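You operate a simulated robot arm through the tools that you are given. There is no shell and no other tool. Be economical: measure what you need, move in short steps, check, and stop when the job is done.

You are at the controls of a simulated robot arm. One attempt, no reset.

TASK
Take the mantle card and leave it on top of the clear tub. Put two of the pad boxes from the steel table on the top of the furnace table. Stack the plug labelled "95" from the grey table on top of the plug marked "29". Take the sieve with the largest size on its label from the grey table and leave it on the white filter plate there. Put the steel cup from the grey table in the bottom of the sink. Open the powder hopper lid. Any order will do. Set down upright: pad box.

The check looks at the end state, three seconds after you hand in, the way a careful person would. Anything else that was tipped, shoved, dropped, spilled or broken makes it a failure. Lids that push on must go on centred and level and be pressed home; caps that screw on are set level and turned clockwise until they are tight.

THE ROBOT
A 7-joint arm with a two-finger parallel gripper on a trunk, on a base that drives. Base frame: it is fixed to the floor where the robot stands at the start and does not move with it; the origin is under the middle of the robot, x ahead of it, y to its left, z up; the surface under the hand at the start is at about z = 0.87. Lengths are in m, angles in degrees, forces in N, time in s.
Its first joint turns from -166.0 to 166.0 degrees. Places, roughly: bottom of the sink (37x20 cm) [-7.6, 3, 0.68]; clear tub [1.25, 0.25, 1]; filter plate (12x12x2 cm) [-5.5, 0, 0.8]; mantle card [0.75, 0, 1]; pad box [0.5, 1, 1]; plug [-6, 0.5, 0.75]; powder hopper lid [-6, -3.1, 1.2]; sieve [-6, 0.5, 0.75]; steel cup (5x5x3 cm) [-5.8, -0.1, 0.8]; top of the furnace table (13x55 cm) [2.08, -3.42, 0.88]. Payload 4.4 kg.
Tool frame: the origin (TCP) lies between the finger pads and is the grasp point; the fingertips stand 0.023 m ahead of it; z points along the fingers, y is the line along which they close. Largest opening 0.094 m; finger width 0.038, thickness 0.01; the body of the gripper, 0.054 by 0.096 m, starts 0.039 m behind the TCP.
Orientation is told as [roll, pitch, yaw] about the base's x, y, z axes, in that order, counted from this pose: with the fingers straight down and closing along the base's y, the tool's x points along the base's -x, its y along +y and its z along -z.

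THE INTERFACE
- The arm moves only by the tool move_arm. Its argument "targets" is a list of rows, each an object (a shift or turn left out is 0, a gripper value left out holds the last) with "claw": the gripper command, from -1 (fully open) to 1 (shut), values between in proportion; "dp": the shift along the tool's x, y, z in units of 400 mm (1.0 is 400 mm), a list of three; "angular": the turn, a rotation vector about the tool's x, y, z in units of 90 degrees (1.0 is 90 degrees), a list of three. In form: [{"claw": claw, "dp": [dx, dy, dz], "angular": [rx, ry, rz]}, ...]. A call has 1 to 10 rows; each row is the pose to reach, as a shift and turn from the pose commanded when the call began, along the tool's axes at that moment. A call with a number of a shift or a turn outside -1 to 1 is refused whole. Each row takes 0.2 s and may step no farther than 0.05 m and 8.6 degrees from the row before; otherwise, or with a gripper value out of range, the whole call is refused. Where a pose cannot be reached the arm comes as near as it can. A force on the tool above 40 N (or 10 N above the force at the start of the call, whichever is more), or a blocked arm, ends the call early, and 0.2 s more pass. Each finger travels about 0.108 m/s and halts on what it meets, pressing with about 26 N; the grip force reading is that of the motor and also rises with nothing between the fingers. The clock runs only during rows and for 0.2 s after the last one: add rows that repeat a pose to give the fingers time. The reply holds the time, the measured pose of the TCP, the force on the tool along the base axes, the opening and the grip force, in the units named above and with some noise, with the torque about the TCP (base axes, N m) and any sound that the robot's microphone picked up.
- Cameras (640 x 400 px; columns grow to the right, rows downward): "scene" is now at [0.1788, 0.267, 1.4614]; the picture's right is [0.55, -0.84, 0.00], its down [-0.62, -0.41, -0.67] and it looks along [0.56, 0.37, -0.74] (base axes); focal length 219 px, centre (320, 200). "wrist" rides on the gripper at [0.086, 0.016, -0.074] in the tool frame; the picture's right is [-0.18, 0.98, 0.00], its down [-0.58, -0.11, -0.81] and it looks along [-0.79, -0.15, 0.59] (tool axes); focal length 243 px, centre (320, 200). There is no depth. A picture from a camera that has moved, and an enlarged one, comes with that camera's place and axes in the base frame and with its lens. The place of the scene camera against the robot may be out by one fixed shift of up to 0.025 m in any direction.
- snapshot(camera): a new picture of that camera. The clock stands still meanwhile.
- roll_base(legs): drives the robot by 1 to 6 legs, each [ahead, left, turn to the left] in m, m and degrees, along the robot's own axes; the way and the turn of a leg run together, so that a leg with both is an arc; at most 1.5 m and 180 degrees a leg. The arm and the cameras ride along, it lands a little off, and it stops where it bumps. It gives what a move gives.
- pan_tilt(pan, tilt): turns the head with the scene camera to pan (to the left, within 120 degrees either way) and tilt (down, from -29 to 69), counted from straight ahead of the robot. It gives what a move gives.
- zoom(camera, box): a new picture of the part [left, top, right, bottom] of that camera's present view, enlarged. The clock stands still meanwhile.
- finish_job(): hands the job in; it is judged then, once.

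Go step by step. Nothing tells you exact positions but the pictures and the camera data: compare them with the known pose of the tool, close in by small moves and look again before you grip or let go. The budget is 196 turns and 162 pictures, counting those below and the enlarged ones. Unless the task says otherwise, let go and move clear before handing in.

The tools are called after "Call:" as a command line: name --argument value ..., lists and objects as JSON in quotes. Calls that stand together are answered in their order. move_arm: Moves the arm, as the interface text tells. Its arguments: {"type":"object","properties":{"targets":{"type":"array"}},"required":["targets"]} The other tools are called the same way: roll_base (legs) drives the base; pan_tilt (pan, tilt) turns the head that bears the scene camera; snapshot (camera) takes a picture; zoom (camera, box) takes an enlarged picture of a part of a camera's view; finish_job () hands the job in.

At the start:

```text
t: 0.0
tcp_pos: [0.4536, 0.4451, 1.1737]
tcp_rot: [0.0, 0.0, 0.0]
wrist_force: [-0.8, -0.2, 0.2]
moment: [0.04, -0.03, 0.0]
grip_width: 0.0938
gripper_force: 0.1
robot x, y, heading: [0.0022, -0.002, -0.1]
head pan, tilt: [33.1, 47.9]
```

scene: 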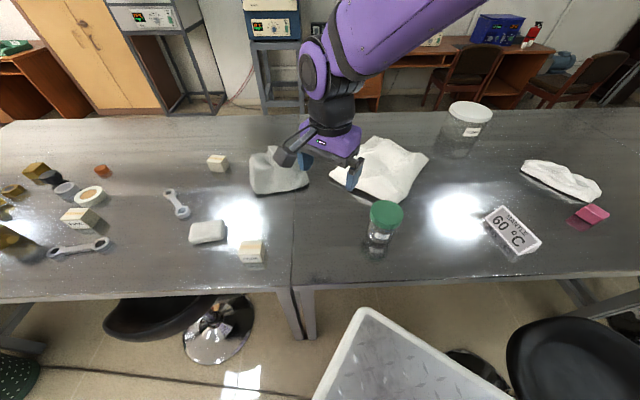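
wrist: 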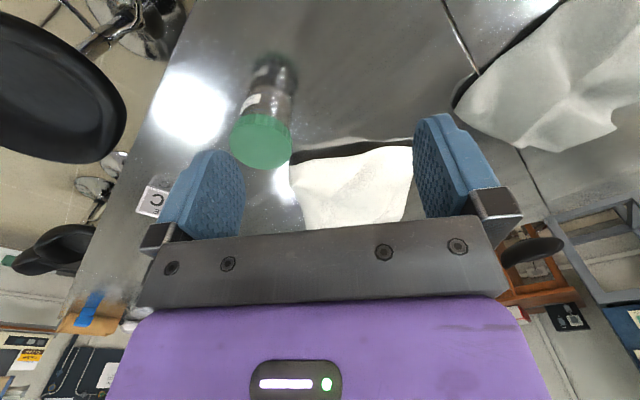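

I see the steel table, with the mantle card ahead and to the right, a clear tub behind it and small boxes to the left. I'll zoom in to identify them.

Call:
zoom --camera "scene" --box '[400, 80, 640, 280]'

Call:
zoom --camera "scene" --box '[0, 130, 280, 290]'

```text
2.00 times, centred on (520, 180) of scene
camera zoom: at [0.1788, 0.267, 1.4614], right [0.55, -0.84, 0.0], down [-0.62, -0.41, -0.67], along [0.56, 0.37, -0.74], focal length 439 px, centre (-80, 240)
```

zoom: 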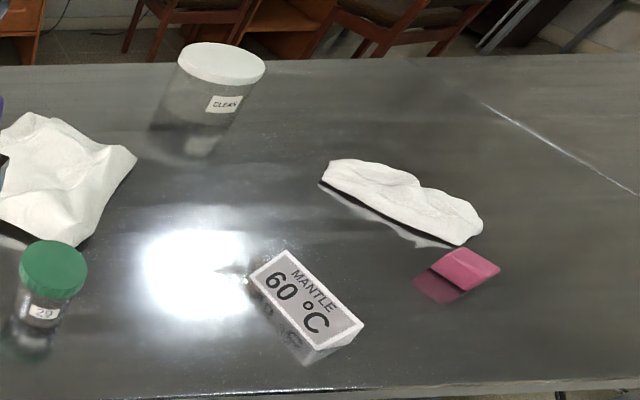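

```text
2.29 times, centred on (140, 210) of scene
camera zoom: at [0.1788, 0.267, 1.4614], right [0.55, -0.84, 0.0], down [-0.62, -0.41, -0.67], along [0.56, 0.37, -0.74], focal length 501 px, centre (731, 177)
```

zoom: 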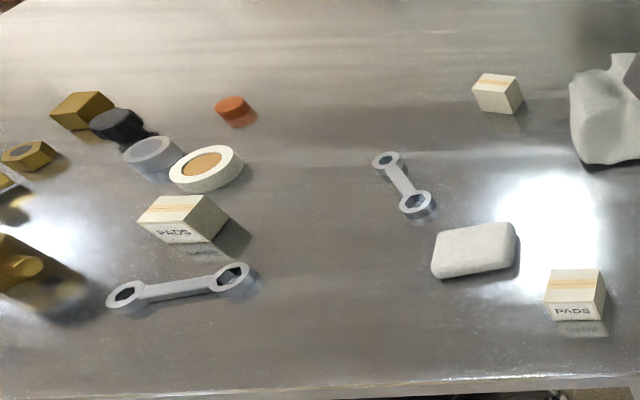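

The mantle card is near (0.84, -0.03) and the tub near (1.24, 0.19). I'll move the hand towards the card and look with the wrist camera.

Call:
move_arm --targets '[{"claw": -1, "dp": [-0.03, -0.1, 0.006]}, {"dp": [-0.06, -0.2, 0.012]}, {"dp": [-0.09, -0.3, 0.02]}, {"dp": [-0.13, -0.4, 0.03]}, {"dp": [-0.16, -0.5, 0.03]}, {"dp": [-0.19, -0.6, 0.03]}, {"dp": [-0.22, -0.7, 0.03]}, {"dp": [-0.25, -0.8, 0.03]}, {"dp": [-0.28, -0.9, 0.03]}, {"dp": [-0.31, -1.0, 0.03]}]'

Call:
snapshot --camera "wrist"

Call:
snapshot --camera "scene"

```text
t: 2.2
tcp_pos: [0.5779, 0.042, 1.1596]
tcp_rot: [0.0, 0.1, 0.1]
wrist_force: [-0.6, -0.3, -0.6]
moment: [-0.02, -0.01, 0.03]
grip_width: 0.094
gripper_force: 0.0
robot x, y, heading: [-0.0034, -0.0047, 0.2]
head pan, tilt: [33.1, 47.9]
```

```text
157 pictures are left
camera wrist: at [0.4923, 0.0596, 1.2345], right [0.18, 0.98, 0.0], down [0.58, -0.11, 0.81], along [0.79, -0.15, -0.59], focal length 243 px, centre (320, 200)
```

wrist: 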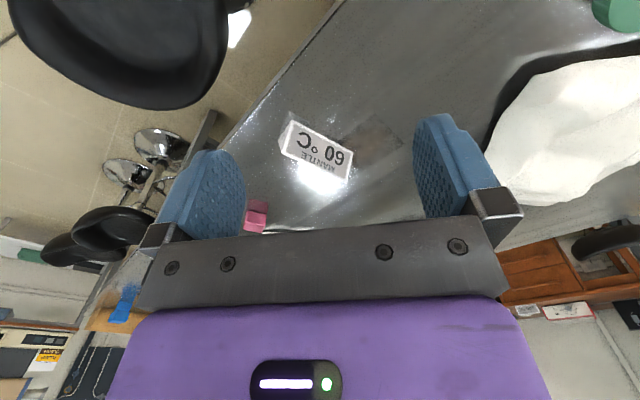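

```text
156 pictures are left
camera scene: at [0.1786, 0.2674, 1.4613], right [0.55, -0.84, 0.0], down [-0.62, -0.41, -0.67], along [0.56, 0.37, -0.74], focal length 219 px, centre (320, 200)
```

scene: 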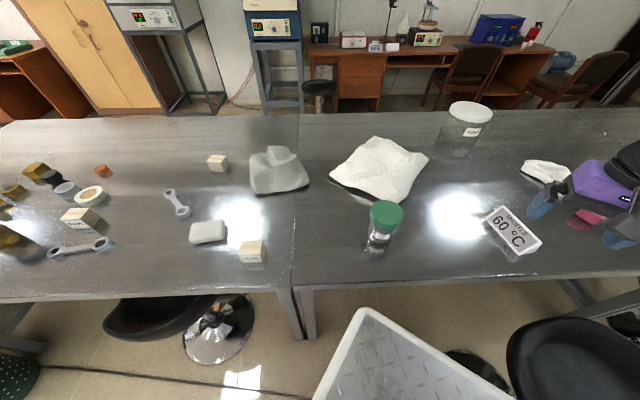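

The card shows in the wrist view, so I'll zoom in there for its shape.

Call:
zoom --camera "wrist" --box '[250, 80, 410, 220]'

Call:
zoom --camera "scene" --box '[460, 190, 560, 270]'

```text
2.86 times, centred on (330, 150) of wrist
camera zoom: at [0.4923, 0.0596, 1.2345], right [0.18, 0.98, 0.0], down [0.58, -0.11, 0.81], along [0.79, -0.15, -0.59], focal length 693 px, centre (291, 343)
```

zoom: 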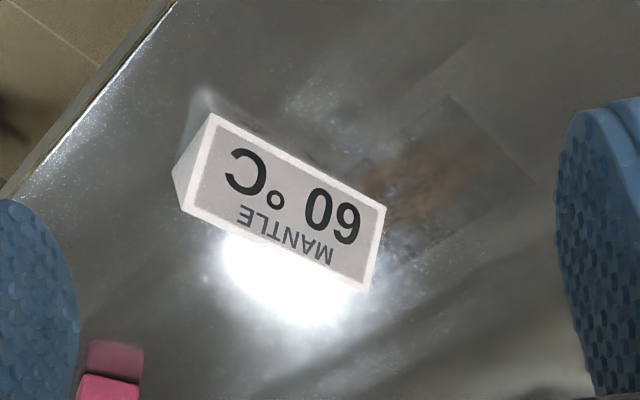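

```text
5.00 times, centred on (510, 230) of scene
camera zoom: at [0.1786, 0.2674, 1.4613], right [0.55, -0.84, 0.0], down [-0.62, -0.41, -0.67], along [0.56, 0.37, -0.74], focal length 1097 px, centre (-630, 50)
```

zoom: 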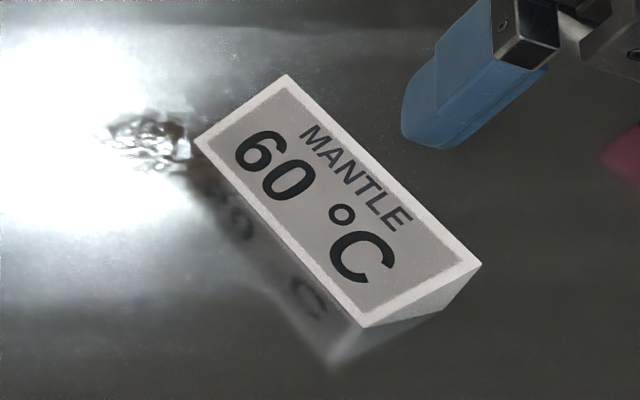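

The card is a solid tent about 0.137 long, 0.058 wide and 0.058 high, centred near (0.806, -0.006) with its axis at 45°. I'll go above it with yaw 45.

Call:
move_arm --targets '[{"dp": [-0.08, -0.017, 0.05], "angular": [0, 0, -0.07]}, {"dp": [-0.16, -0.034, 0.1], "angular": [0, 0, -0.14]}, {"dp": [-0.24, -0.05, 0.15], "angular": [0, 0, -0.21]}, {"dp": [-0.32, -0.067, 0.2], "angular": [0, 0, -0.28]}, {"dp": [-0.4, -0.084, 0.25], "angular": [0, 0, -0.35]}, {"dp": [-0.48, -0.1, 0.3], "angular": [0, 0, -0.42]}, {"dp": [-0.57, -0.12, 0.35], "angular": [0, 0, -0.5]}, {"dp": [-0.57, -0.12, 0.35], "angular": [0, 0, -0.5]}]'

Call:
snapshot --camera "wrist"

Call:
snapshot --camera "scene"

```text
t: 4.0
tcp_pos: [0.8056, -0.0022, 1.0202]
tcp_rot: [-0.1, -0.1, 45.1]
wrist_force: [-0.4, -0.4, 0.1]
moment: [0.01, -0.03, -0.02]
grip_width: 0.0939
gripper_force: 0.1
robot x, y, heading: [0.0013, -0.0017, 0.0]
head pan, tilt: [33.1, 47.9]
```

```text
153 pictures are left
camera wrist: at [0.7334, -0.0529, 1.0956], right [-0.57, 0.82, 0.0], down [0.49, 0.33, 0.81], along [0.66, 0.46, -0.59], focal length 243 px, centre (320, 200)
```

wrist: 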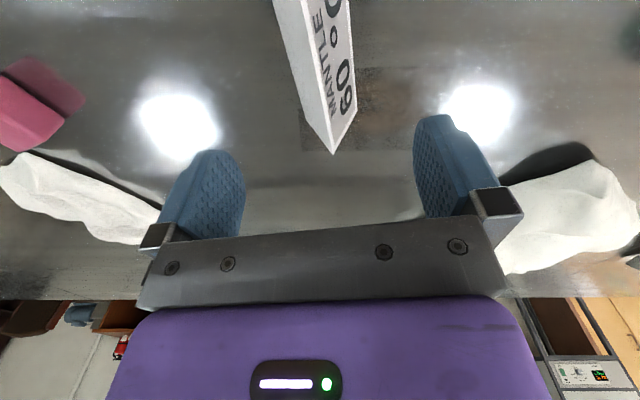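

```text
152 pictures are left
camera scene: at [0.1787, 0.2669, 1.4614], right [0.55, -0.84, 0.0], down [-0.62, -0.41, -0.67], along [0.56, 0.37, -0.74], focal length 219 px, centre (320, 200)
```

scene: 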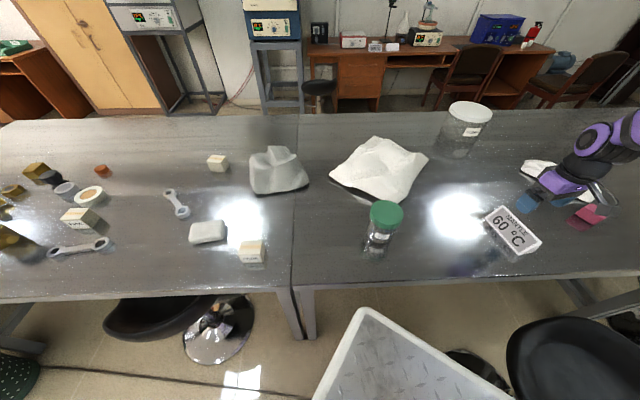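

The hand is centred over the card, and the wrist estimates agree. I'll lower it to just above the table surface.

Call:
move_arm --targets '[{"dp": [0, 0, 0.08]}, {"dp": [0, 0, 0.16]}, {"dp": [0, 0, 0.22]}, {"dp": [0, 0, 0.26]}, {"dp": [0, 0, 0.29]}, {"dp": [0, 0, 0.305]}, {"dp": [0, 0, 0.305]}]'

Call:
snapshot --camera "wrist"

Call:
zoom --camera "scene" --box '[460, 150, 620, 270]'

```text
t: 5.6
tcp_pos: [0.8048, -0.005, 0.8982]
tcp_rot: [0.0, 0.0, 45.1]
wrist_force: [0.3, 0.0, 0.3]
moment: [-0.02, 0.02, 0.0]
grip_width: 0.0939
gripper_force: 0.0
robot x, y, heading: [-0.002, -0.0044, -0.1]
head pan, tilt: [33.1, 47.9]
```

```text
151 pictures are left
camera wrist: at [0.7325, -0.0529, 0.9734], right [-0.56, 0.83, 0.0], down [0.49, 0.33, 0.81], along [0.67, 0.46, -0.59], focal length 243 px, centre (320, 200)
```

wrist: 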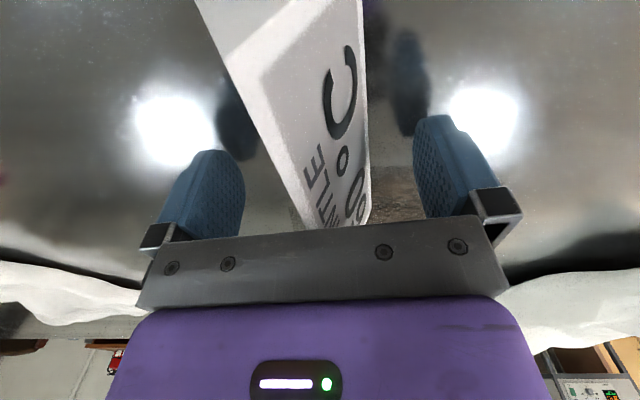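

```text
3.33 times, centred on (540, 210) of scene
camera zoom: at [0.1788, 0.2669, 1.4614], right [0.55, -0.84, 0.0], down [-0.62, -0.41, -0.67], along [0.56, 0.37, -0.74], focal length 731 px, centre (-413, 167)
```

zoom: 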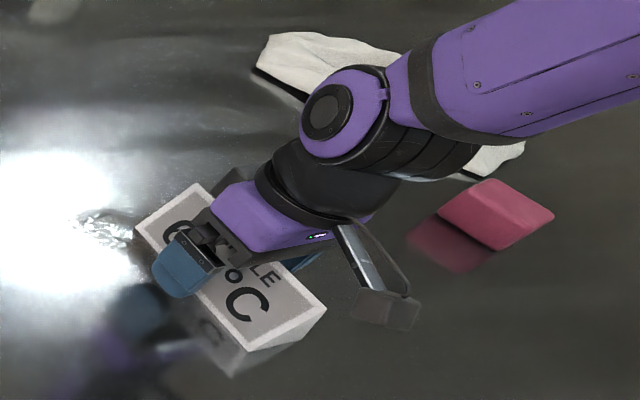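

The card sits between the fingers, with the tips a few mm above the table. I'll lower 3 mm more and close.

Call:
move_arm --targets '[{"dp": [0, 0, 0.004]}, {"dp": [0, 0, 0.008]}, {"claw": 1, "dp": [0, 0, 0.008]}, {"dp": [0, 0, 0.008]}, {"dp": [0, 0, 0.008]}, {"dp": [0, 0, 0.008]}]'

Call:
snapshot --camera "wrist"

```text
t: 7.0
tcp_pos: [0.8054, -0.0038, 0.8954]
tcp_rot: [0.0, -0.1, 44.9]
wrist_force: [-0.7, -0.7, -0.1]
moment: [-0.02, 0.02, -0.01]
grip_width: 0.0518
gripper_force: 25.4
robot x, y, heading: [0.002, -0.0003, -0.1]
head pan, tilt: [33.1, 47.9]
```

```text
149 pictures are left
camera wrist: at [0.7325, -0.0527, 0.9705], right [-0.56, 0.83, 0.0], down [0.49, 0.33, 0.81], along [0.67, 0.46, -0.59], focal length 243 px, centre (320, 200)
```

wrist: 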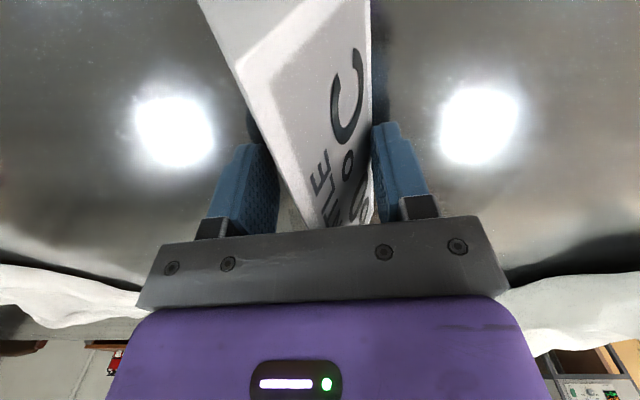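

It's gripped at 52 mm. I'll lift slowly and check.

Call:
move_arm --targets '[{"dp": [0, 0, -0.02]}, {"dp": [0, 0, -0.06]}, {"dp": [0, 0, -0.14]}, {"dp": [0, 0, -0.24]}, {"dp": [0, 0, -0.34]}, {"dp": [0, 0, -0.45]}, {"dp": [0, 0, -0.56]}]'

Call:
snapshot --camera "wrist"

Call:
snapshot --camera "scene"

```text
t: 8.6
tcp_pos: [0.8034, -0.0025, 1.1177]
tcp_rot: [0.1, 0.0, 45.0]
wrist_force: [0.4, 0.2, -0.9]
moment: [0.03, 0.03, -0.01]
grip_width: 0.0514
gripper_force: 26.1
robot x, y, heading: [-0.0037, -0.0, 0.0]
head pan, tilt: [33.1, 47.9]
```

```text
148 pictures are left
camera wrist: at [0.7322, -0.0511, 1.1917], right [-0.56, 0.83, 0.0], down [0.49, 0.33, 0.81], along [0.66, 0.46, -0.59], focal length 243 px, centre (320, 200)
```

wrist: 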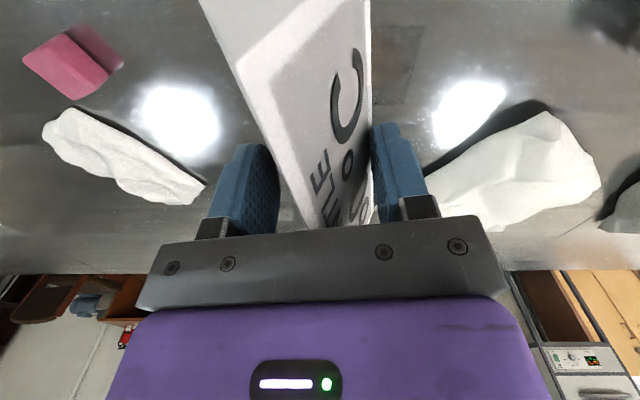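

```text
147 pictures are left
camera scene: at [0.1794, 0.2669, 1.4613], right [0.55, -0.84, 0.0], down [-0.62, -0.41, -0.67], along [0.56, 0.37, -0.74], focal length 219 px, centre (320, 200)
```

scene: 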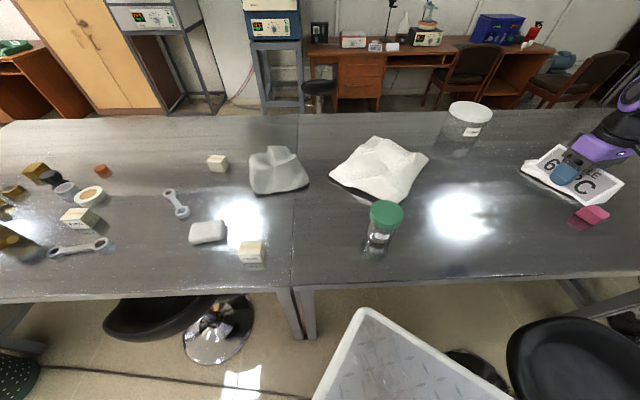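

The card is held level. Next I need to get closer to the tub, so I'll look around my base for obstacles.

Call:
pan_tilt --pan 0 --tilt 60

Call:
snapshot --camera "scene"

Call:
pan_tilt --pan 60 --tilt 60

Call:
snapshot --camera "scene"

```text
t: 9.6
tcp_pos: [0.8035, -0.002, 1.117]
tcp_rot: [0.0, 0.0, 45.0]
wrist_force: [-0.7, -0.3, -0.5]
moment: [0.01, 0.01, 0.03]
grip_width: 0.0511
gripper_force: 26.1
robot x, y, heading: [0.0004, -0.0023, -0.1]
head pan, tilt: [0.0, 60.0]
```

```text
146 pictures are left
camera scene: at [0.1794, 0.2239, 1.446], right [0.0, -1.0, 0.0], down [-0.87, 0.0, -0.5], along [0.5, 0.0, -0.87], focal length 219 px, centre (320, 200)
```

scene: 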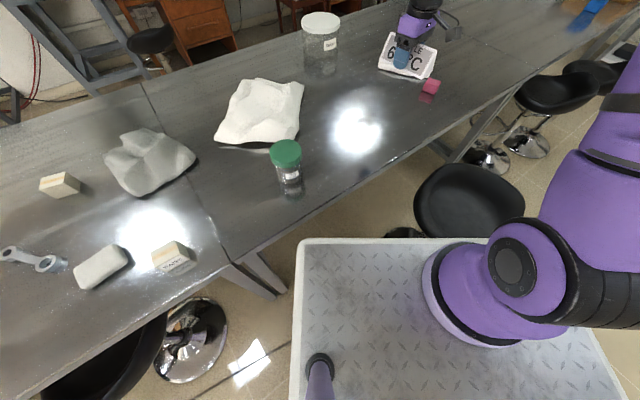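

```text
t: 10.9
tcp_pos: [0.803, -0.002, 1.1161]
tcp_rot: [-0.1, 0.0, 44.9]
wrist_force: [-0.3, -0.4, 0.1]
moment: [0.01, 0.03, -0.02]
grip_width: 0.0512
gripper_force: 25.9
robot x, y, heading: [0.0019, -0.0044, -0.1]
head pan, tilt: [60.0, 60.0]
```

```text
145 pictures are left
camera scene: at [0.1461, 0.2816, 1.446], right [0.87, -0.5, 0.0], down [-0.43, -0.75, -0.5], along [0.25, 0.43, -0.87], focal length 219 px, centre (320, 200)
```

scene: 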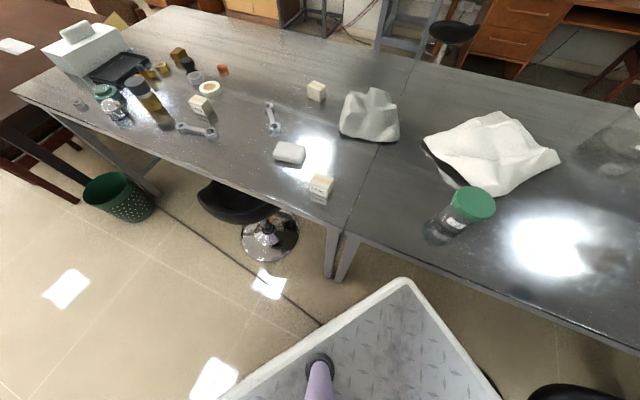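

The cart top is about table height, the tub is deep on the table and a stool blocks the near side. I may have to approach from the far side, so I'll survey the room.

Call:
pan_tilt --pan -20 --tilt 22

Call:
snapshot --camera "scene"

Call:
pan_tilt --pan 60 --tilt 22

Call:
snapshot --camera "scene"

Call:
pan_tilt --pan -100 --tilt 22

Call:
snapshot --camera "scene"

Call:
pan_tilt --pan 118 --tilt 22

Call:
snapshot --camera "scene"

```text
t: 12.4
tcp_pos: [0.8047, -0.0024, 1.1173]
tcp_rot: [0.0, -0.1, 45.0]
wrist_force: [-0.6, -0.3, 0.9]
moment: [0.03, 0.02, -0.01]
grip_width: 0.0508
gripper_force: 26.2
robot x, y, heading: [-0.0021, 0.0, -0.0]
head pan, tilt: [-20.0, 22.0]
```

```text
144 pictures are left
camera scene: at [0.2, 0.1922, 1.5009], right [-0.34, -0.94, 0.0], down [-0.35, 0.13, -0.93], along [0.87, -0.32, -0.38], focal length 219 px, centre (320, 200)
```

scene: 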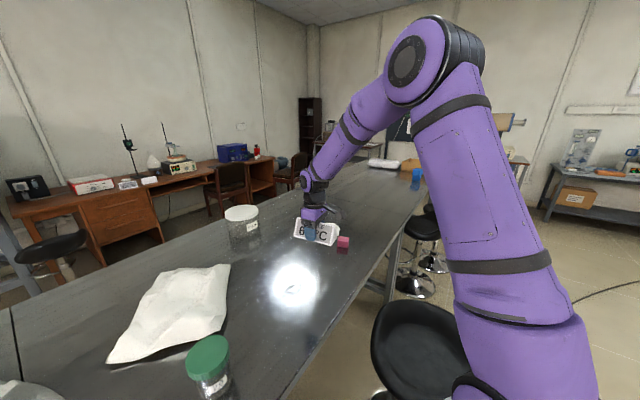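

```text
t: 13.9
tcp_pos: [0.8045, -0.001, 1.1154]
tcp_rot: [-0.1, 0.0, 45.0]
wrist_force: [0.7, 0.6, -0.2]
moment: [0.0, 0.01, 0.02]
grip_width: 0.0505
gripper_force: 25.8
robot x, y, heading: [0.0018, 0.0039, -0.1]
head pan, tilt: [60.0, 22.0]
```

```text
143 pictures are left
camera scene: at [0.1592, 0.3042, 1.5009], right [0.87, -0.5, 0.0], down [-0.19, -0.32, -0.93], along [0.46, 0.8, -0.37], focal length 219 px, centre (320, 200)
```

scene: 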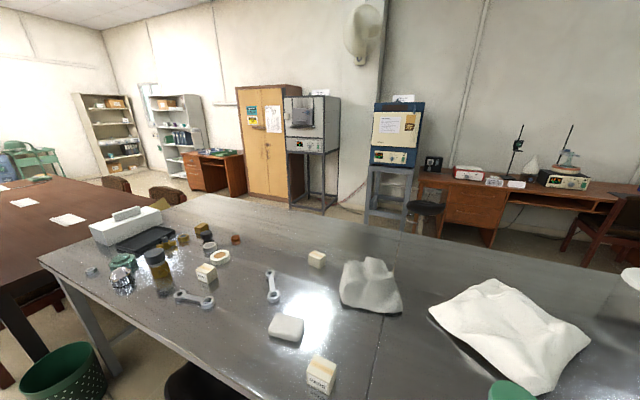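

```text
t: 16.4
tcp_pos: [0.8044, -0.0017, 1.1157]
tcp_rot: [0.0, -0.1, 45.0]
wrist_force: [0.5, 0.1, 0.0]
moment: [-0.01, 0.04, 0.0]
grip_width: 0.0497
gripper_force: 26.2
robot x, y, heading: [0.0018, -0.0071, -0.3]
head pan, tilt: [-100.0, 22.0]
```

```text
142 pictures are left
camera scene: at [0.0967, 0.1325, 1.5009], right [-0.98, 0.17, 0.0], down [0.06, 0.37, -0.93], along [-0.16, -0.91, -0.37], focal length 219 px, centre (320, 200)
```

scene: 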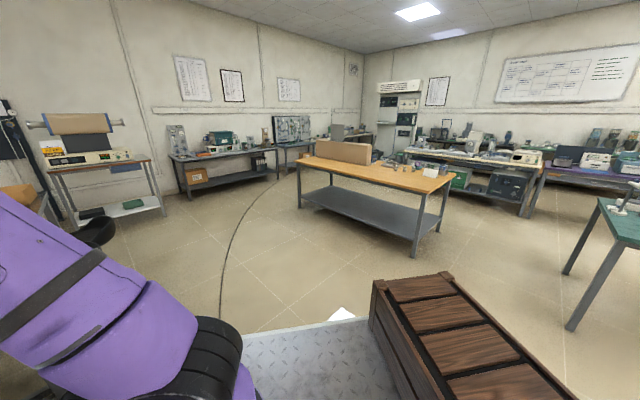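

```text
t: 19.5
tcp_pos: [0.8043, -0.0022, 1.1174]
tcp_rot: [0.0, -0.1, 44.9]
wrist_force: [-0.1, -1.1, -0.1]
moment: [-0.01, -0.04, -0.02]
grip_width: 0.0489
gripper_force: 26.2
robot x, y, heading: [0.0007, 0.0011, 0.0]
head pan, tilt: [118.0, 22.0]
```

```text
141 pictures are left
camera scene: at [0.0692, 0.3058, 1.5009], right [0.88, 0.47, 0.0], down [0.18, -0.33, -0.93], along [-0.43, 0.82, -0.37], focal length 219 px, centre (320, 200)
```

scene: 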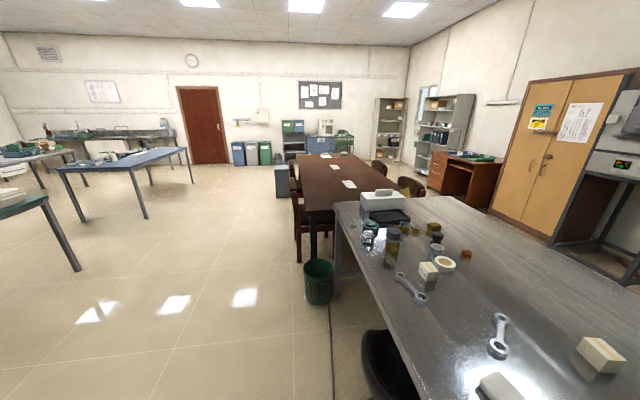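

Grip width is creeping down, so I'll check whether the card is slipping.

Call:
snapshot --camera "wrist"

Call:
pan_tilt --pan 33 --tilt 48

Call:
zoom --camera "scene" --box '[440, 80, 640, 205]'

```text
140 pictures are left
camera wrist: at [0.7318, -0.0511, 1.1914], right [-0.56, 0.83, 0.0], down [0.49, 0.33, 0.81], along [0.67, 0.46, -0.59], focal length 243 px, centre (320, 200)
```

wrist: 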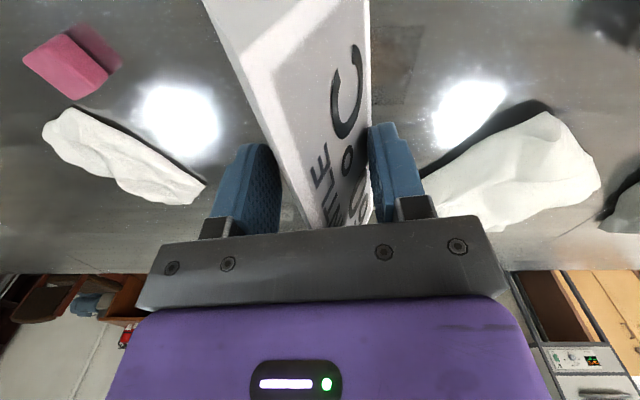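

```text
t: 21.1
tcp_pos: [0.8041, -0.0033, 1.1168]
tcp_rot: [0.0, 0.0, 45.0]
wrist_force: [-0.5, -0.4, 0.6]
moment: [0.01, 0.03, 0.02]
grip_width: 0.049
gripper_force: 25.9
robot x, y, heading: [0.0006, 0.0011, 0.2]
head pan, tilt: [33.0, 48.0]
```

```text
3.20 times, centred on (540, 142) of scene
camera zoom: at [0.1788, 0.2669, 1.4613], right [0.55, -0.84, 0.0], down [-0.62, -0.41, -0.67], along [0.56, 0.36, -0.74], focal length 702 px, centre (-384, 384)
```

zoom: 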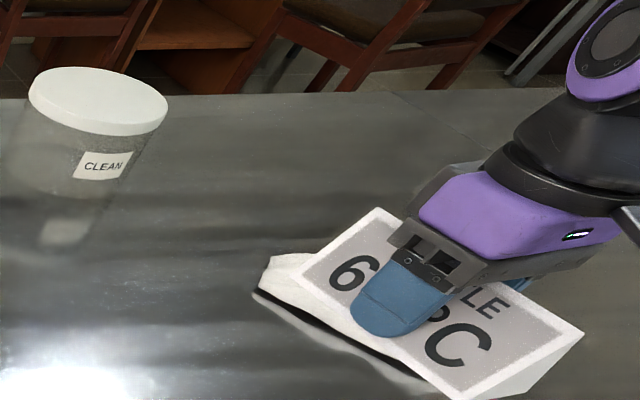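

The fingers sit mid-slope and the card creeps down. I'll set it back, drive to a better stance and regrip lower.

Call:
move_arm --targets '[{"dp": [0, 0, 0.11]}, {"dp": [0, 0, 0.22]}, {"dp": [0, 0, 0.33]}, {"dp": [0, 0, 0.42]}, {"dp": [0, 0, 0.48]}, {"dp": [0, 0, 0.51]}, {"dp": [0, 0, 0.525]}, {"dp": [0, 0, 0.532]}, {"dp": [0, 0, 0.538]}]'

Call:
zoom --camera "scene" --box '[460, 150, 620, 270]'

```text
t: 23.1
tcp_pos: [0.8048, -0.0035, 0.9046]
tcp_rot: [0.0, -0.1, 45.0]
wrist_force: [-0.6, -0.6, 0.3]
moment: [-0.04, 0.0, -0.01]
grip_width: 0.0483
gripper_force: 26.1
robot x, y, heading: [0.0001, -0.0024, -0.1]
head pan, tilt: [33.0, 48.0]
```

```text
3.33 times, centred on (540, 210) of scene
camera zoom: at [0.1788, 0.2668, 1.4613], right [0.54, -0.84, 0.0], down [-0.62, -0.4, -0.67], along [0.56, 0.36, -0.74], focal length 731 px, centre (-413, 167)
```

zoom: 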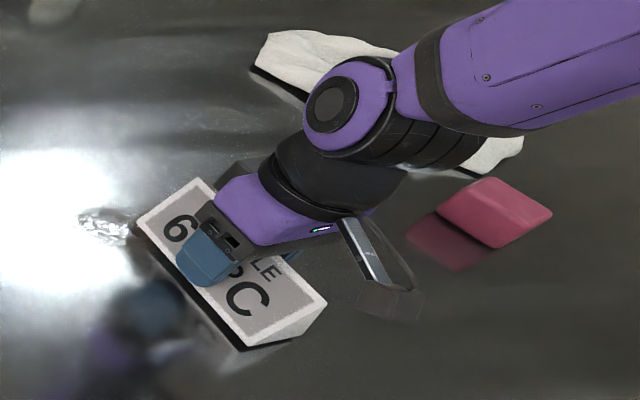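

Not in contact yet, so I'll go down in 2 mm steps until it touches.

Call:
move_arm --targets '[{"dp": [0, 0, 0.005]}, {"dp": [0, 0, 0.01]}, {"dp": [0, 0, 0.015]}, {"dp": [0, 0, 0.02]}, {"dp": [0, 0, 0.025]}]'

```text
t: 24.2
tcp_pos: [0.8067, -0.0038, 0.8994]
tcp_rot: [-0.2, -0.2, 45.0]
wrist_force: [-1.5, -0.6, 16.1]
moment: [-0.12, 0.35, -0.01]
grip_width: 0.0483
gripper_force: 25.7
robot x, y, heading: [0.0001, -0.0029, 0.2]
head pan, tilt: [33.0, 48.0]
stopped in row 5: the force on the tool passed its limit at 46 N (the readings are from after the stop); the commanded pose is now the measured one
```

Card is on the table. I'll open and probe down to find the table level.

Call:
move_arm --targets '[{"claw": -0.5, "dp": [0, 0, -0.003]}, {"claw": -1, "dp": [0, 0, -0.003]}, {"dp": [0, 0, -0.003]}, {"dp": [0, 0, 0.003]}, {"dp": [0, 0, 0.009]}, {"dp": [0, 0, 0.015]}, {"dp": [0, 0, 0.021]}, {"dp": [0, 0, 0.027]}]'

```text
t: 25.8
tcp_pos: [0.8065, -0.0039, 0.8925]
tcp_rot: [-0.3, -0.1, 45.0]
wrist_force: [-9.2, -1.3, 18.0]
moment: [0.39, 1.11, 0.31]
grip_width: 0.094
gripper_force: 0.1
robot x, y, heading: [-0.0019, 0.0004, -0.2]
head pan, tilt: [33.0, 48.0]
stopped in row 7: the force on the tool passed its limit at 47 N (the readings are from after the stop); the commanded pose is now the measured one
```

The table level corresponds to TCP 0.8925. I'll raise the arm, turn to face the table squarely and look at the gap.

Call:
move_arm --targets '[{"dp": [0, 0, -0.1]}, {"dp": [0, 0, -0.2]}, {"dp": [0, 0, -0.3]}, {"dp": [0, 0, -0.4]}, {"dp": [0, 0, -0.5]}, {"dp": [0, 0, -0.6]}, {"dp": [0, 0, -0.7]}]'

Call:
roll_base --legs '[[0, 0, 36.5]]'

Call:
pan_tilt --pan -20 --tilt 66

Call:
snapshot --camera "scene"

```text
t: 27.4
tcp_pos: [0.8082, -0.0044, 1.1751]
tcp_rot: [-0.2, -0.2, 45.0]
wrist_force: [1.6, 0.2, 0.4]
moment: [-0.01, 0.0, -0.02]
grip_width: 0.094
gripper_force: 0.0
robot x, y, heading: [0.0014, -0.0003, -0.1]
head pan, tilt: [33.0, 48.0]
```

```text
t: 29.5
tcp_pos: [0.6547, 0.4724, 1.1746]
tcp_rot: [-0.5, -0.1, 81.1]
wrist_force: [0.0, 0.1, 1.1]
moment: [-0.03, 0.0, -0.02]
grip_width: 0.094
gripper_force: 0.0
robot x, y, heading: [0.0001, -0.0006, 36.1]
head pan, tilt: [33.0, 48.0]
```

```text
t: 30.7
tcp_pos: [0.6544, 0.4723, 1.1742]
tcp_rot: [-0.2, -0.2, 81.1]
wrist_force: [-0.3, -0.2, -0.3]
moment: [0.03, -0.03, 0.02]
grip_width: 0.0939
gripper_force: 0.0
robot x, y, heading: [-0.0023, 0.0006, 36.2]
head pan, tilt: [-20.0, 66.0]
```

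```text
137 pictures are left
camera scene: at [0.012, 0.2543, 1.4394], right [0.28, -0.96, 0.0], down [-0.88, -0.25, -0.41], along [0.39, 0.11, -0.91], focal length 219 px, centre (320, 200)
```

scene: 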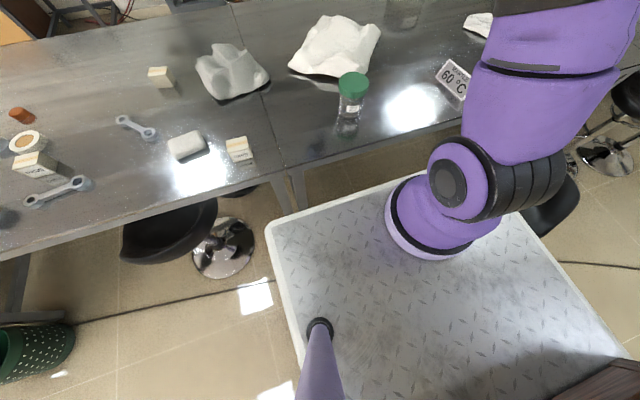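

The stance can go to about 0.15 m further ahead and 0.35 m to the right. First I'll regrip the card low from here, swinging the arm back over it.

Call:
move_arm --targets '[{"dp": [0.1, -0.05, 0], "angular": [0, 0, 0.036]}, {"dp": [0.2, -0.1, 0], "angular": [0, 0, 0.071]}, {"dp": [0.3, -0.15, 0], "angular": [0, 0, 0.107]}, {"dp": [0.4, -0.2, 0], "angular": [0, 0, 0.143]}, {"dp": [0.5, -0.25, 0], "angular": [0, 0, 0.178]}, {"dp": [0.6, -0.3, 0], "angular": [0, 0, 0.214]}, {"dp": [0.7, -0.35, 0], "angular": [0, 0, 0.25]}, {"dp": [0.8, -0.4, 0], "angular": [0, 0, 0.286]}, {"dp": [0.9, -0.45, 0], "angular": [0, 0, 0.33]}, {"dp": [0.97, -0.49, 0], "angular": [0, 0, 0.4]}]'

```text
t: 32.9
tcp_pos: [0.7861, 0.0576, 1.174]
tcp_rot: [-0.1, -0.4, 45.0]
wrist_force: [0.0, 0.2, -0.9]
moment: [-0.02, -0.04, 0.0]
grip_width: 0.094
gripper_force: 0.0
robot x, y, heading: [-0.0002, 0.0009, 35.8]
head pan, tilt: [-20.0, 66.0]
```

Call:
move_arm --targets '[{"dp": [0.035, -0.07, 0.05]}, {"dp": [0.072, -0.146, 0.1]}, {"dp": [0.072, -0.146, 0.2]}, {"dp": [0.072, -0.146, 0.3]}, {"dp": [0.072, -0.146, 0.4]}, {"dp": [0.072, -0.146, 0.42]}]'

Call:
snapshot --camera "wrist"

```text
t: 34.3
tcp_pos: [0.8088, -0.0004, 1.008]
tcp_rot: [-0.1, -0.4, 45.0]
wrist_force: [-0.3, -0.2, -0.1]
moment: [-0.02, 0.0, 0.01]
grip_width: 0.0943
gripper_force: 0.0
robot x, y, heading: [0.0015, -0.0009, 36.2]
head pan, tilt: [-20.0, 66.0]
```

```text
136 pictures are left
camera wrist: at [0.7364, -0.0502, 1.0806], right [-0.57, 0.82, 0.0], down [0.48, 0.33, 0.81], along [0.67, 0.46, -0.59], focal length 243 px, centre (320, 200)
```

wrist: 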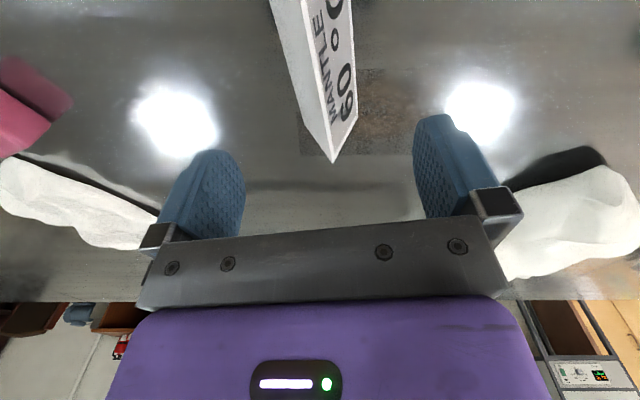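

Call:
move_arm --targets '[{"dp": [0, 0, 0.1]}, {"dp": [0, 0, 0.2]}, {"dp": [0, 0, 0.25]}, {"dp": [0, 0, 0.27]}, {"dp": [0, 0, 0.28]}, {"dp": [0, 0, 0.284]}, {"dp": [0, 0, 0.288]}, {"dp": [0, 0, 0.292]}]'

Call:
move_arm --targets '[{"claw": 1, "dp": [0, 0, 0]}, {"dp": [0, 0, 0]}, {"dp": [0, 0, 0]}, {"dp": [0, 0, 0]}]'

```text
t: 36.0
tcp_pos: [0.8093, -0.0004, 0.893]
tcp_rot: [0.0, -0.4, 45.2]
wrist_force: [-9.8, -0.3, 18.3]
moment: [0.46, 1.13, 0.11]
grip_width: 0.0941
gripper_force: 0.1
robot x, y, heading: [0.0015, -0.0009, 36.3]
head pan, tilt: [-20.0, 66.0]
stopped in row 8: the force on the tool passed its limit at 44 N (the readings are from after the stop); the commanded pose is now the measured one
```

```text
t: 37.0
tcp_pos: [0.8114, -0.0006, 0.8921]
tcp_rot: [-0.2, -0.6, 45.2]
wrist_force: [2.1, 10.8, 29.4]
moment: [0.5, 0.89, -0.41]
grip_width: 0.0541
gripper_force: 25.9
robot x, y, heading: [0.0022, 0.0006, 36.0]
head pan, tilt: [-20.0, 66.0]
```

Now it grips the base at 54 mm. I'll lift and check for creep.

Call:
move_arm --targets '[{"dp": [0, 0, -0.02]}, {"dp": [0, 0, -0.1]}, {"dp": [0, 0, -0.2]}, {"dp": [0, 0, -0.3]}, {"dp": [0, 0, -0.4]}, {"dp": [0, 0, -0.5]}, {"dp": [0, 0, -0.6]}, {"dp": [0, 0, -0.68]}]'

Call:
roll_base --legs '[[0, -0.3, 0]]'

Call:
snapshot --camera "scene"

Call:
snapshot --camera "wrist"

```text
t: 38.8
tcp_pos: [0.8098, -0.003, 1.1632]
tcp_rot: [-0.1, -0.3, 45.2]
wrist_force: [-1.3, -0.1, 0.4]
moment: [0.02, 0.0, -0.02]
grip_width: 0.0535
gripper_force: 26.0
robot x, y, heading: [-0.0003, 0.0017, 36.2]
head pan, tilt: [-20.0, 66.0]
```

```text
t: 40.5
tcp_pos: [0.8968, -0.0654, 1.1631]
tcp_rot: [0.1, -0.5, 49.9]
wrist_force: [0.1, -0.1, 0.1]
moment: [-0.03, -0.03, 0.01]
grip_width: 0.0534
gripper_force: 26.1
robot x, y, heading: [0.0874, -0.1291, 41.0]
head pan, tilt: [-20.0, 66.0]
stopped in leg 1: the robot was blocked; the commanded pose is now the measured one
```

```text
135 pictures are left
camera scene: at [0.0783, 0.1228, 1.4394], right [0.36, -0.93, 0.0], down [-0.85, -0.33, -0.41], along [0.38, 0.14, -0.91], focal length 219 px, centre (320, 200)
```

scene: 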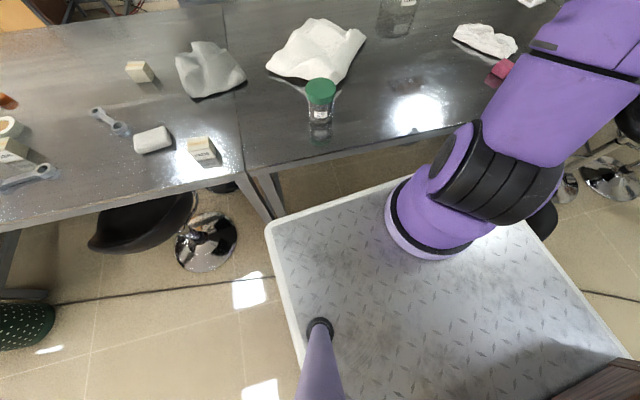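

```text
134 pictures are left
camera wrist: at [0.8283, -0.1212, 1.2373], right [-0.63, 0.77, 0.0], down [0.45, 0.37, 0.81], along [0.63, 0.51, -0.59], focal length 243 px, centre (320, 200)
```

wrist: 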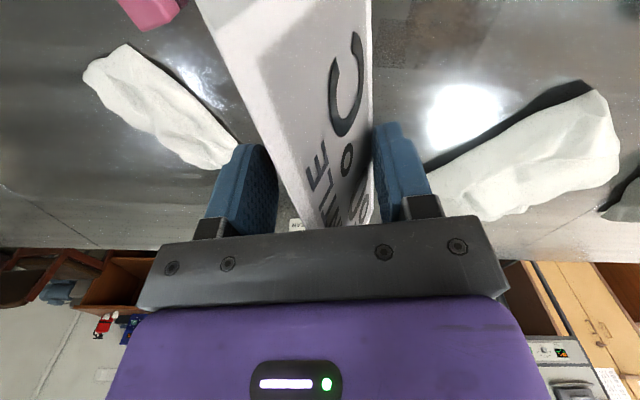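

The stool blocked the sideways move, so I'll back off it slightly, realign, and go forward to test the reach. The card grip is steady now.

Call:
roll_base --legs '[[0, 0.03, -4], [0.13, 0, 0]]'

Call:
snapshot --camera "scene"

```text
t: 42.2
tcp_pos: [0.9831, -0.0251, 1.1619]
tcp_rot: [-0.1, -0.5, 45.6]
wrist_force: [0.6, 0.4, -0.8]
moment: [0.02, -0.03, 0.04]
grip_width: 0.0529
gripper_force: 25.5
robot x, y, heading: [0.1729, -0.0298, 36.8]
head pan, tilt: [-20.0, 66.0]
```

```text
133 pictures are left
camera scene: at [0.1822, 0.2236, 1.4394], right [0.29, -0.96, 0.0], down [-0.88, -0.26, -0.41], along [0.39, 0.12, -0.91], focal length 219 px, centre (320, 200)
```

scene: 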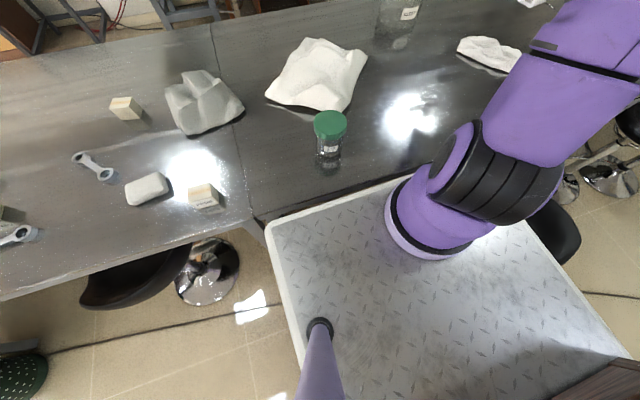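

Call:
pan_tilt --pan -20 --tilt 35

Call:
snapshot --camera "scene"

```text
t: 43.2
tcp_pos: [0.9833, -0.025, 1.1628]
tcp_rot: [-0.1, -0.5, 45.7]
wrist_force: [0.3, -1.3, 0.4]
moment: [-0.03, 0.01, -0.01]
grip_width: 0.0529
gripper_force: 26.2
robot x, y, heading: [0.1723, -0.0297, 36.6]
head pan, tilt: [-20.0, 35.0]
```

```text
132 pictures are left
camera scene: at [0.2096, 0.2318, 1.4802], right [0.29, -0.96, 0.0], down [-0.55, -0.16, -0.82], along [0.78, 0.24, -0.57], focal length 219 px, centre (320, 200)
```

scene: 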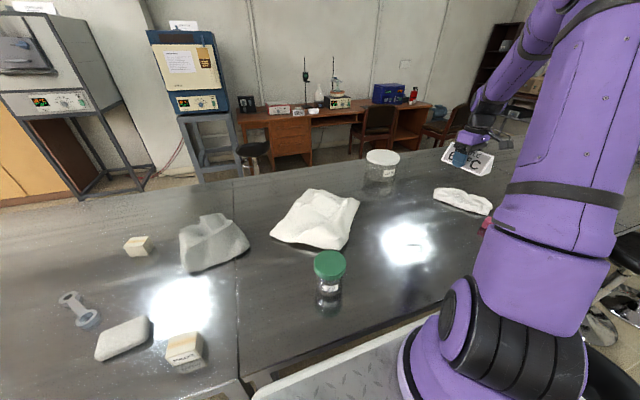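

The tub is beyond vertical reach from this side, at about 1.1 m. I'll carry the card around the right end of the table, so I'm backing off and centring the arm first.

Call:
roll_base --legs '[[-0.5, 0, 0]]'

Call:
move_arm --targets '[{"dp": [-0.01, 0.1, -0.01]}, {"dp": [-0.02, 0.2, -0.02]}, {"dp": [-0.03, 0.3, -0.03]}, {"dp": [-0.04, 0.4, -0.04]}, {"dp": [-0.05, 0.5, -0.05]}, {"dp": [-0.06, 0.6, -0.06]}, {"dp": [-0.07, 0.7, -0.06]}, {"dp": [-0.08, 0.8, -0.06]}, {"dp": [-0.09, 0.9, -0.06]}, {"dp": [-0.1, 1.0, -0.06]}]'

Call:
roll_base --legs '[[0, 0, -90]]'

Call:
pan_tilt --pan 0 --tilt 25

Call:
snapshot --camera "scene"

```text
t: 46.2
tcp_pos: [0.5738, -0.3313, 1.1636]
tcp_rot: [-0.1, -0.3, 45.8]
wrist_force: [-0.1, 0.1, 0.7]
moment: [-0.01, 0.02, 0.01]
grip_width: 0.0521
gripper_force: 26.4
robot x, y, heading: [-0.236, -0.3335, 36.8]
head pan, tilt: [-20.0, 35.0]
```

```text
t: 48.4
tcp_pos: [0.3162, -0.0217, 1.1856]
tcp_rot: [0.1, -0.5, 45.8]
wrist_force: [1.0, 0.1, 0.3]
moment: [0.02, 0.0, 0.0]
grip_width: 0.0518
gripper_force: 27.3
robot x, y, heading: [-0.2339, -0.34, 36.6]
head pan, tilt: [-20.0, 35.0]
```

```text
t: 52.6
tcp_pos: [0.0702, -0.8926, 1.1849]
tcp_rot: [-0.1, -0.5, -45.0]
wrist_force: [0.3, -0.6, -0.1]
moment: [0.02, 0.01, -0.03]
grip_width: 0.0504
gripper_force: 26.5
robot x, y, heading: [-0.2363, -0.3352, -54.0]
head pan, tilt: [-20.0, 35.0]
```

```text
t: 53.5
tcp_pos: [0.0691, -0.892, 1.1857]
tcp_rot: [-0.1, -0.4, -45.0]
wrist_force: [0.3, -0.2, -0.1]
moment: [-0.01, 0.01, 0.01]
grip_width: 0.0507
gripper_force: 26.7
robot x, y, heading: [-0.2388, -0.3357, -54.2]
head pan, tilt: [0.0, 25.0]
```

```text
131 pictures are left
camera scene: at [0.0787, -0.3648, 1.496], right [-0.81, -0.59, 0.0], down [-0.25, 0.34, -0.91], along [0.53, -0.73, -0.42], focal length 219 px, centre (320, 200)
```

scene: 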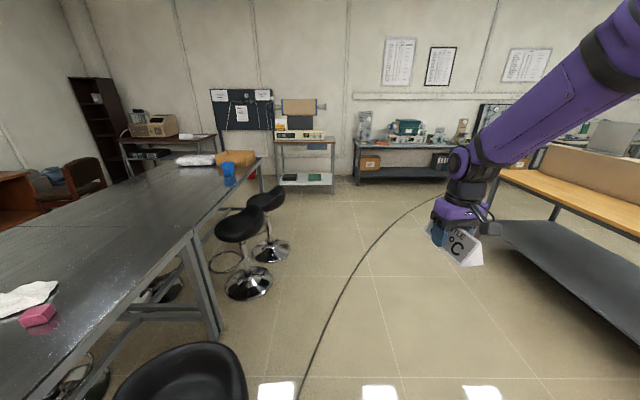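

The route past the stools and around the table's right end looks clear, so I'll drive along the table and turn at its end.

Call:
roll_base --legs '[[1.4, 0, 0], [1.35, 0, 0], [0, 0, 90]]'

Call:
snapshot --camera "scene"

```text
t: 70.7
tcp_pos: [1.8829, -2.3001, 1.1851]
tcp_rot: [-0.1, -0.4, 44.9]
wrist_force: [0.2, 0.3, -0.2]
moment: [0.02, 0.05, -0.01]
grip_width: 0.0468
gripper_force: 26.1
robot x, y, heading: [1.3277, -2.609, 35.8]
head pan, tilt: [0.0, 25.0]
```

```text
130 pictures are left
camera scene: at [1.3574, -2.3153, 1.496], right [0.59, -0.81, 0.0], down [-0.34, -0.25, -0.91], along [0.73, 0.53, -0.42], focal length 219 px, centre (320, 200)
```

scene: 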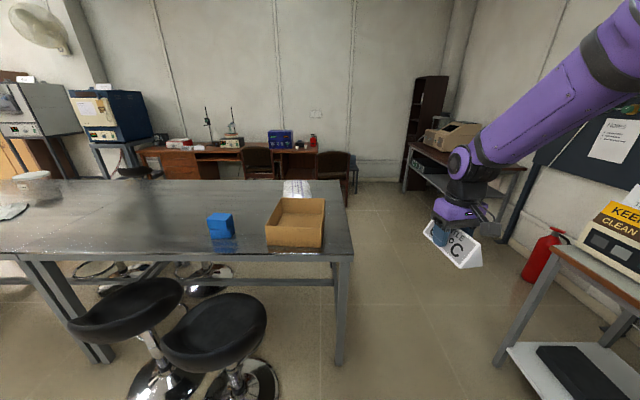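

The end of the table and a clear lane are ahead. I'll strafe right, drive past the end and turn to face along the far side.

Call:
roll_base --legs '[[0, -0.4, 1], [1.3, 0, 0], [1.15, 0, 0], [0, 0, 90]]'

Call:
snapshot --camera "scene"

```text
t: 88.7
tcp_pos: [3.2219, -0.8946, 1.1849]
tcp_rot: [-0.1, -0.3, 135.8]
wrist_force: [-1.0, 0.9, -0.2]
moment: [-0.01, -0.01, 0.0]
grip_width: 0.0433
gripper_force: 25.9
robot x, y, heading: [3.5336, -1.4503, 126.6]
head pan, tilt: [0.0, 25.0]
```

```text
129 pictures are left
camera scene: at [3.2444, -1.4457, 1.496], right [0.8, 0.6, 0.0], down [0.25, -0.34, -0.91], along [-0.54, 0.73, -0.42], focal length 219 px, centre (320, 200)
```

scene: 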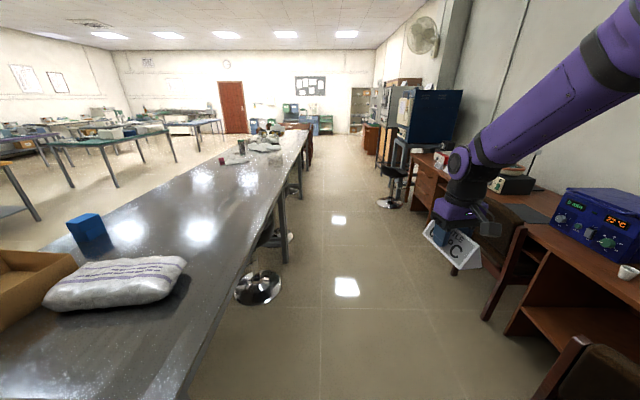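

The aisle is clear. I'll drive along to abreast of the tub and turn to face the table.

Call:
roll_base --legs '[[1.4, 0, 0], [1.3, 0, 0], [0, 0, 90]]'

Call:
pan_tilt --pan 0 --tilt 45

Call:
snapshot --camera "scene"

Call:
snapshot --camera "wrist"

```text
t: 105.6
tcp_pos: [1.3779, 0.4188, 1.186]
tcp_rot: [-0.1, -0.4, -135.7]
wrist_force: [0.2, 0.6, -0.6]
moment: [0.01, 0.04, 0.02]
grip_width: 0.0398
gripper_force: 25.9
robot x, y, heading: [1.9404, 0.7192, -144.8]
head pan, tilt: [0.0, 25.0]
```

```text
t: 106.4
tcp_pos: [1.3775, 0.4188, 1.1858]
tcp_rot: [0.0, -0.4, -135.6]
wrist_force: [0.2, -0.5, -0.8]
moment: [0.02, -0.01, 0.05]
grip_width: 0.0394
gripper_force: 25.7
robot x, y, heading: [1.9328, 0.7191, -144.7]
head pan, tilt: [0.0, 45.0]
```

```text
128 pictures are left
camera scene: at [1.9376, 0.4104, 1.4655], right [-0.58, 0.82, 0.0], down [0.58, 0.41, -0.71], along [-0.58, -0.41, -0.71], focal length 219 px, centre (320, 200)
```

scene: 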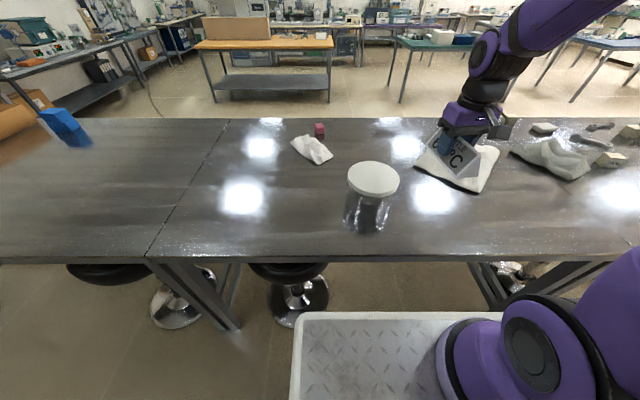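

```text
127 pictures are left
camera wrist: at [1.4515, 0.4681, 1.2595], right [0.55, -0.83, 0.0], down [-0.49, -0.32, 0.81], along [-0.67, -0.45, -0.59], focal length 243 px, centre (320, 200)
```

wrist: 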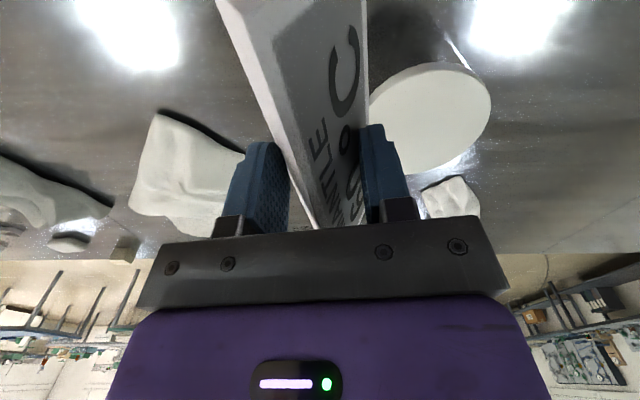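

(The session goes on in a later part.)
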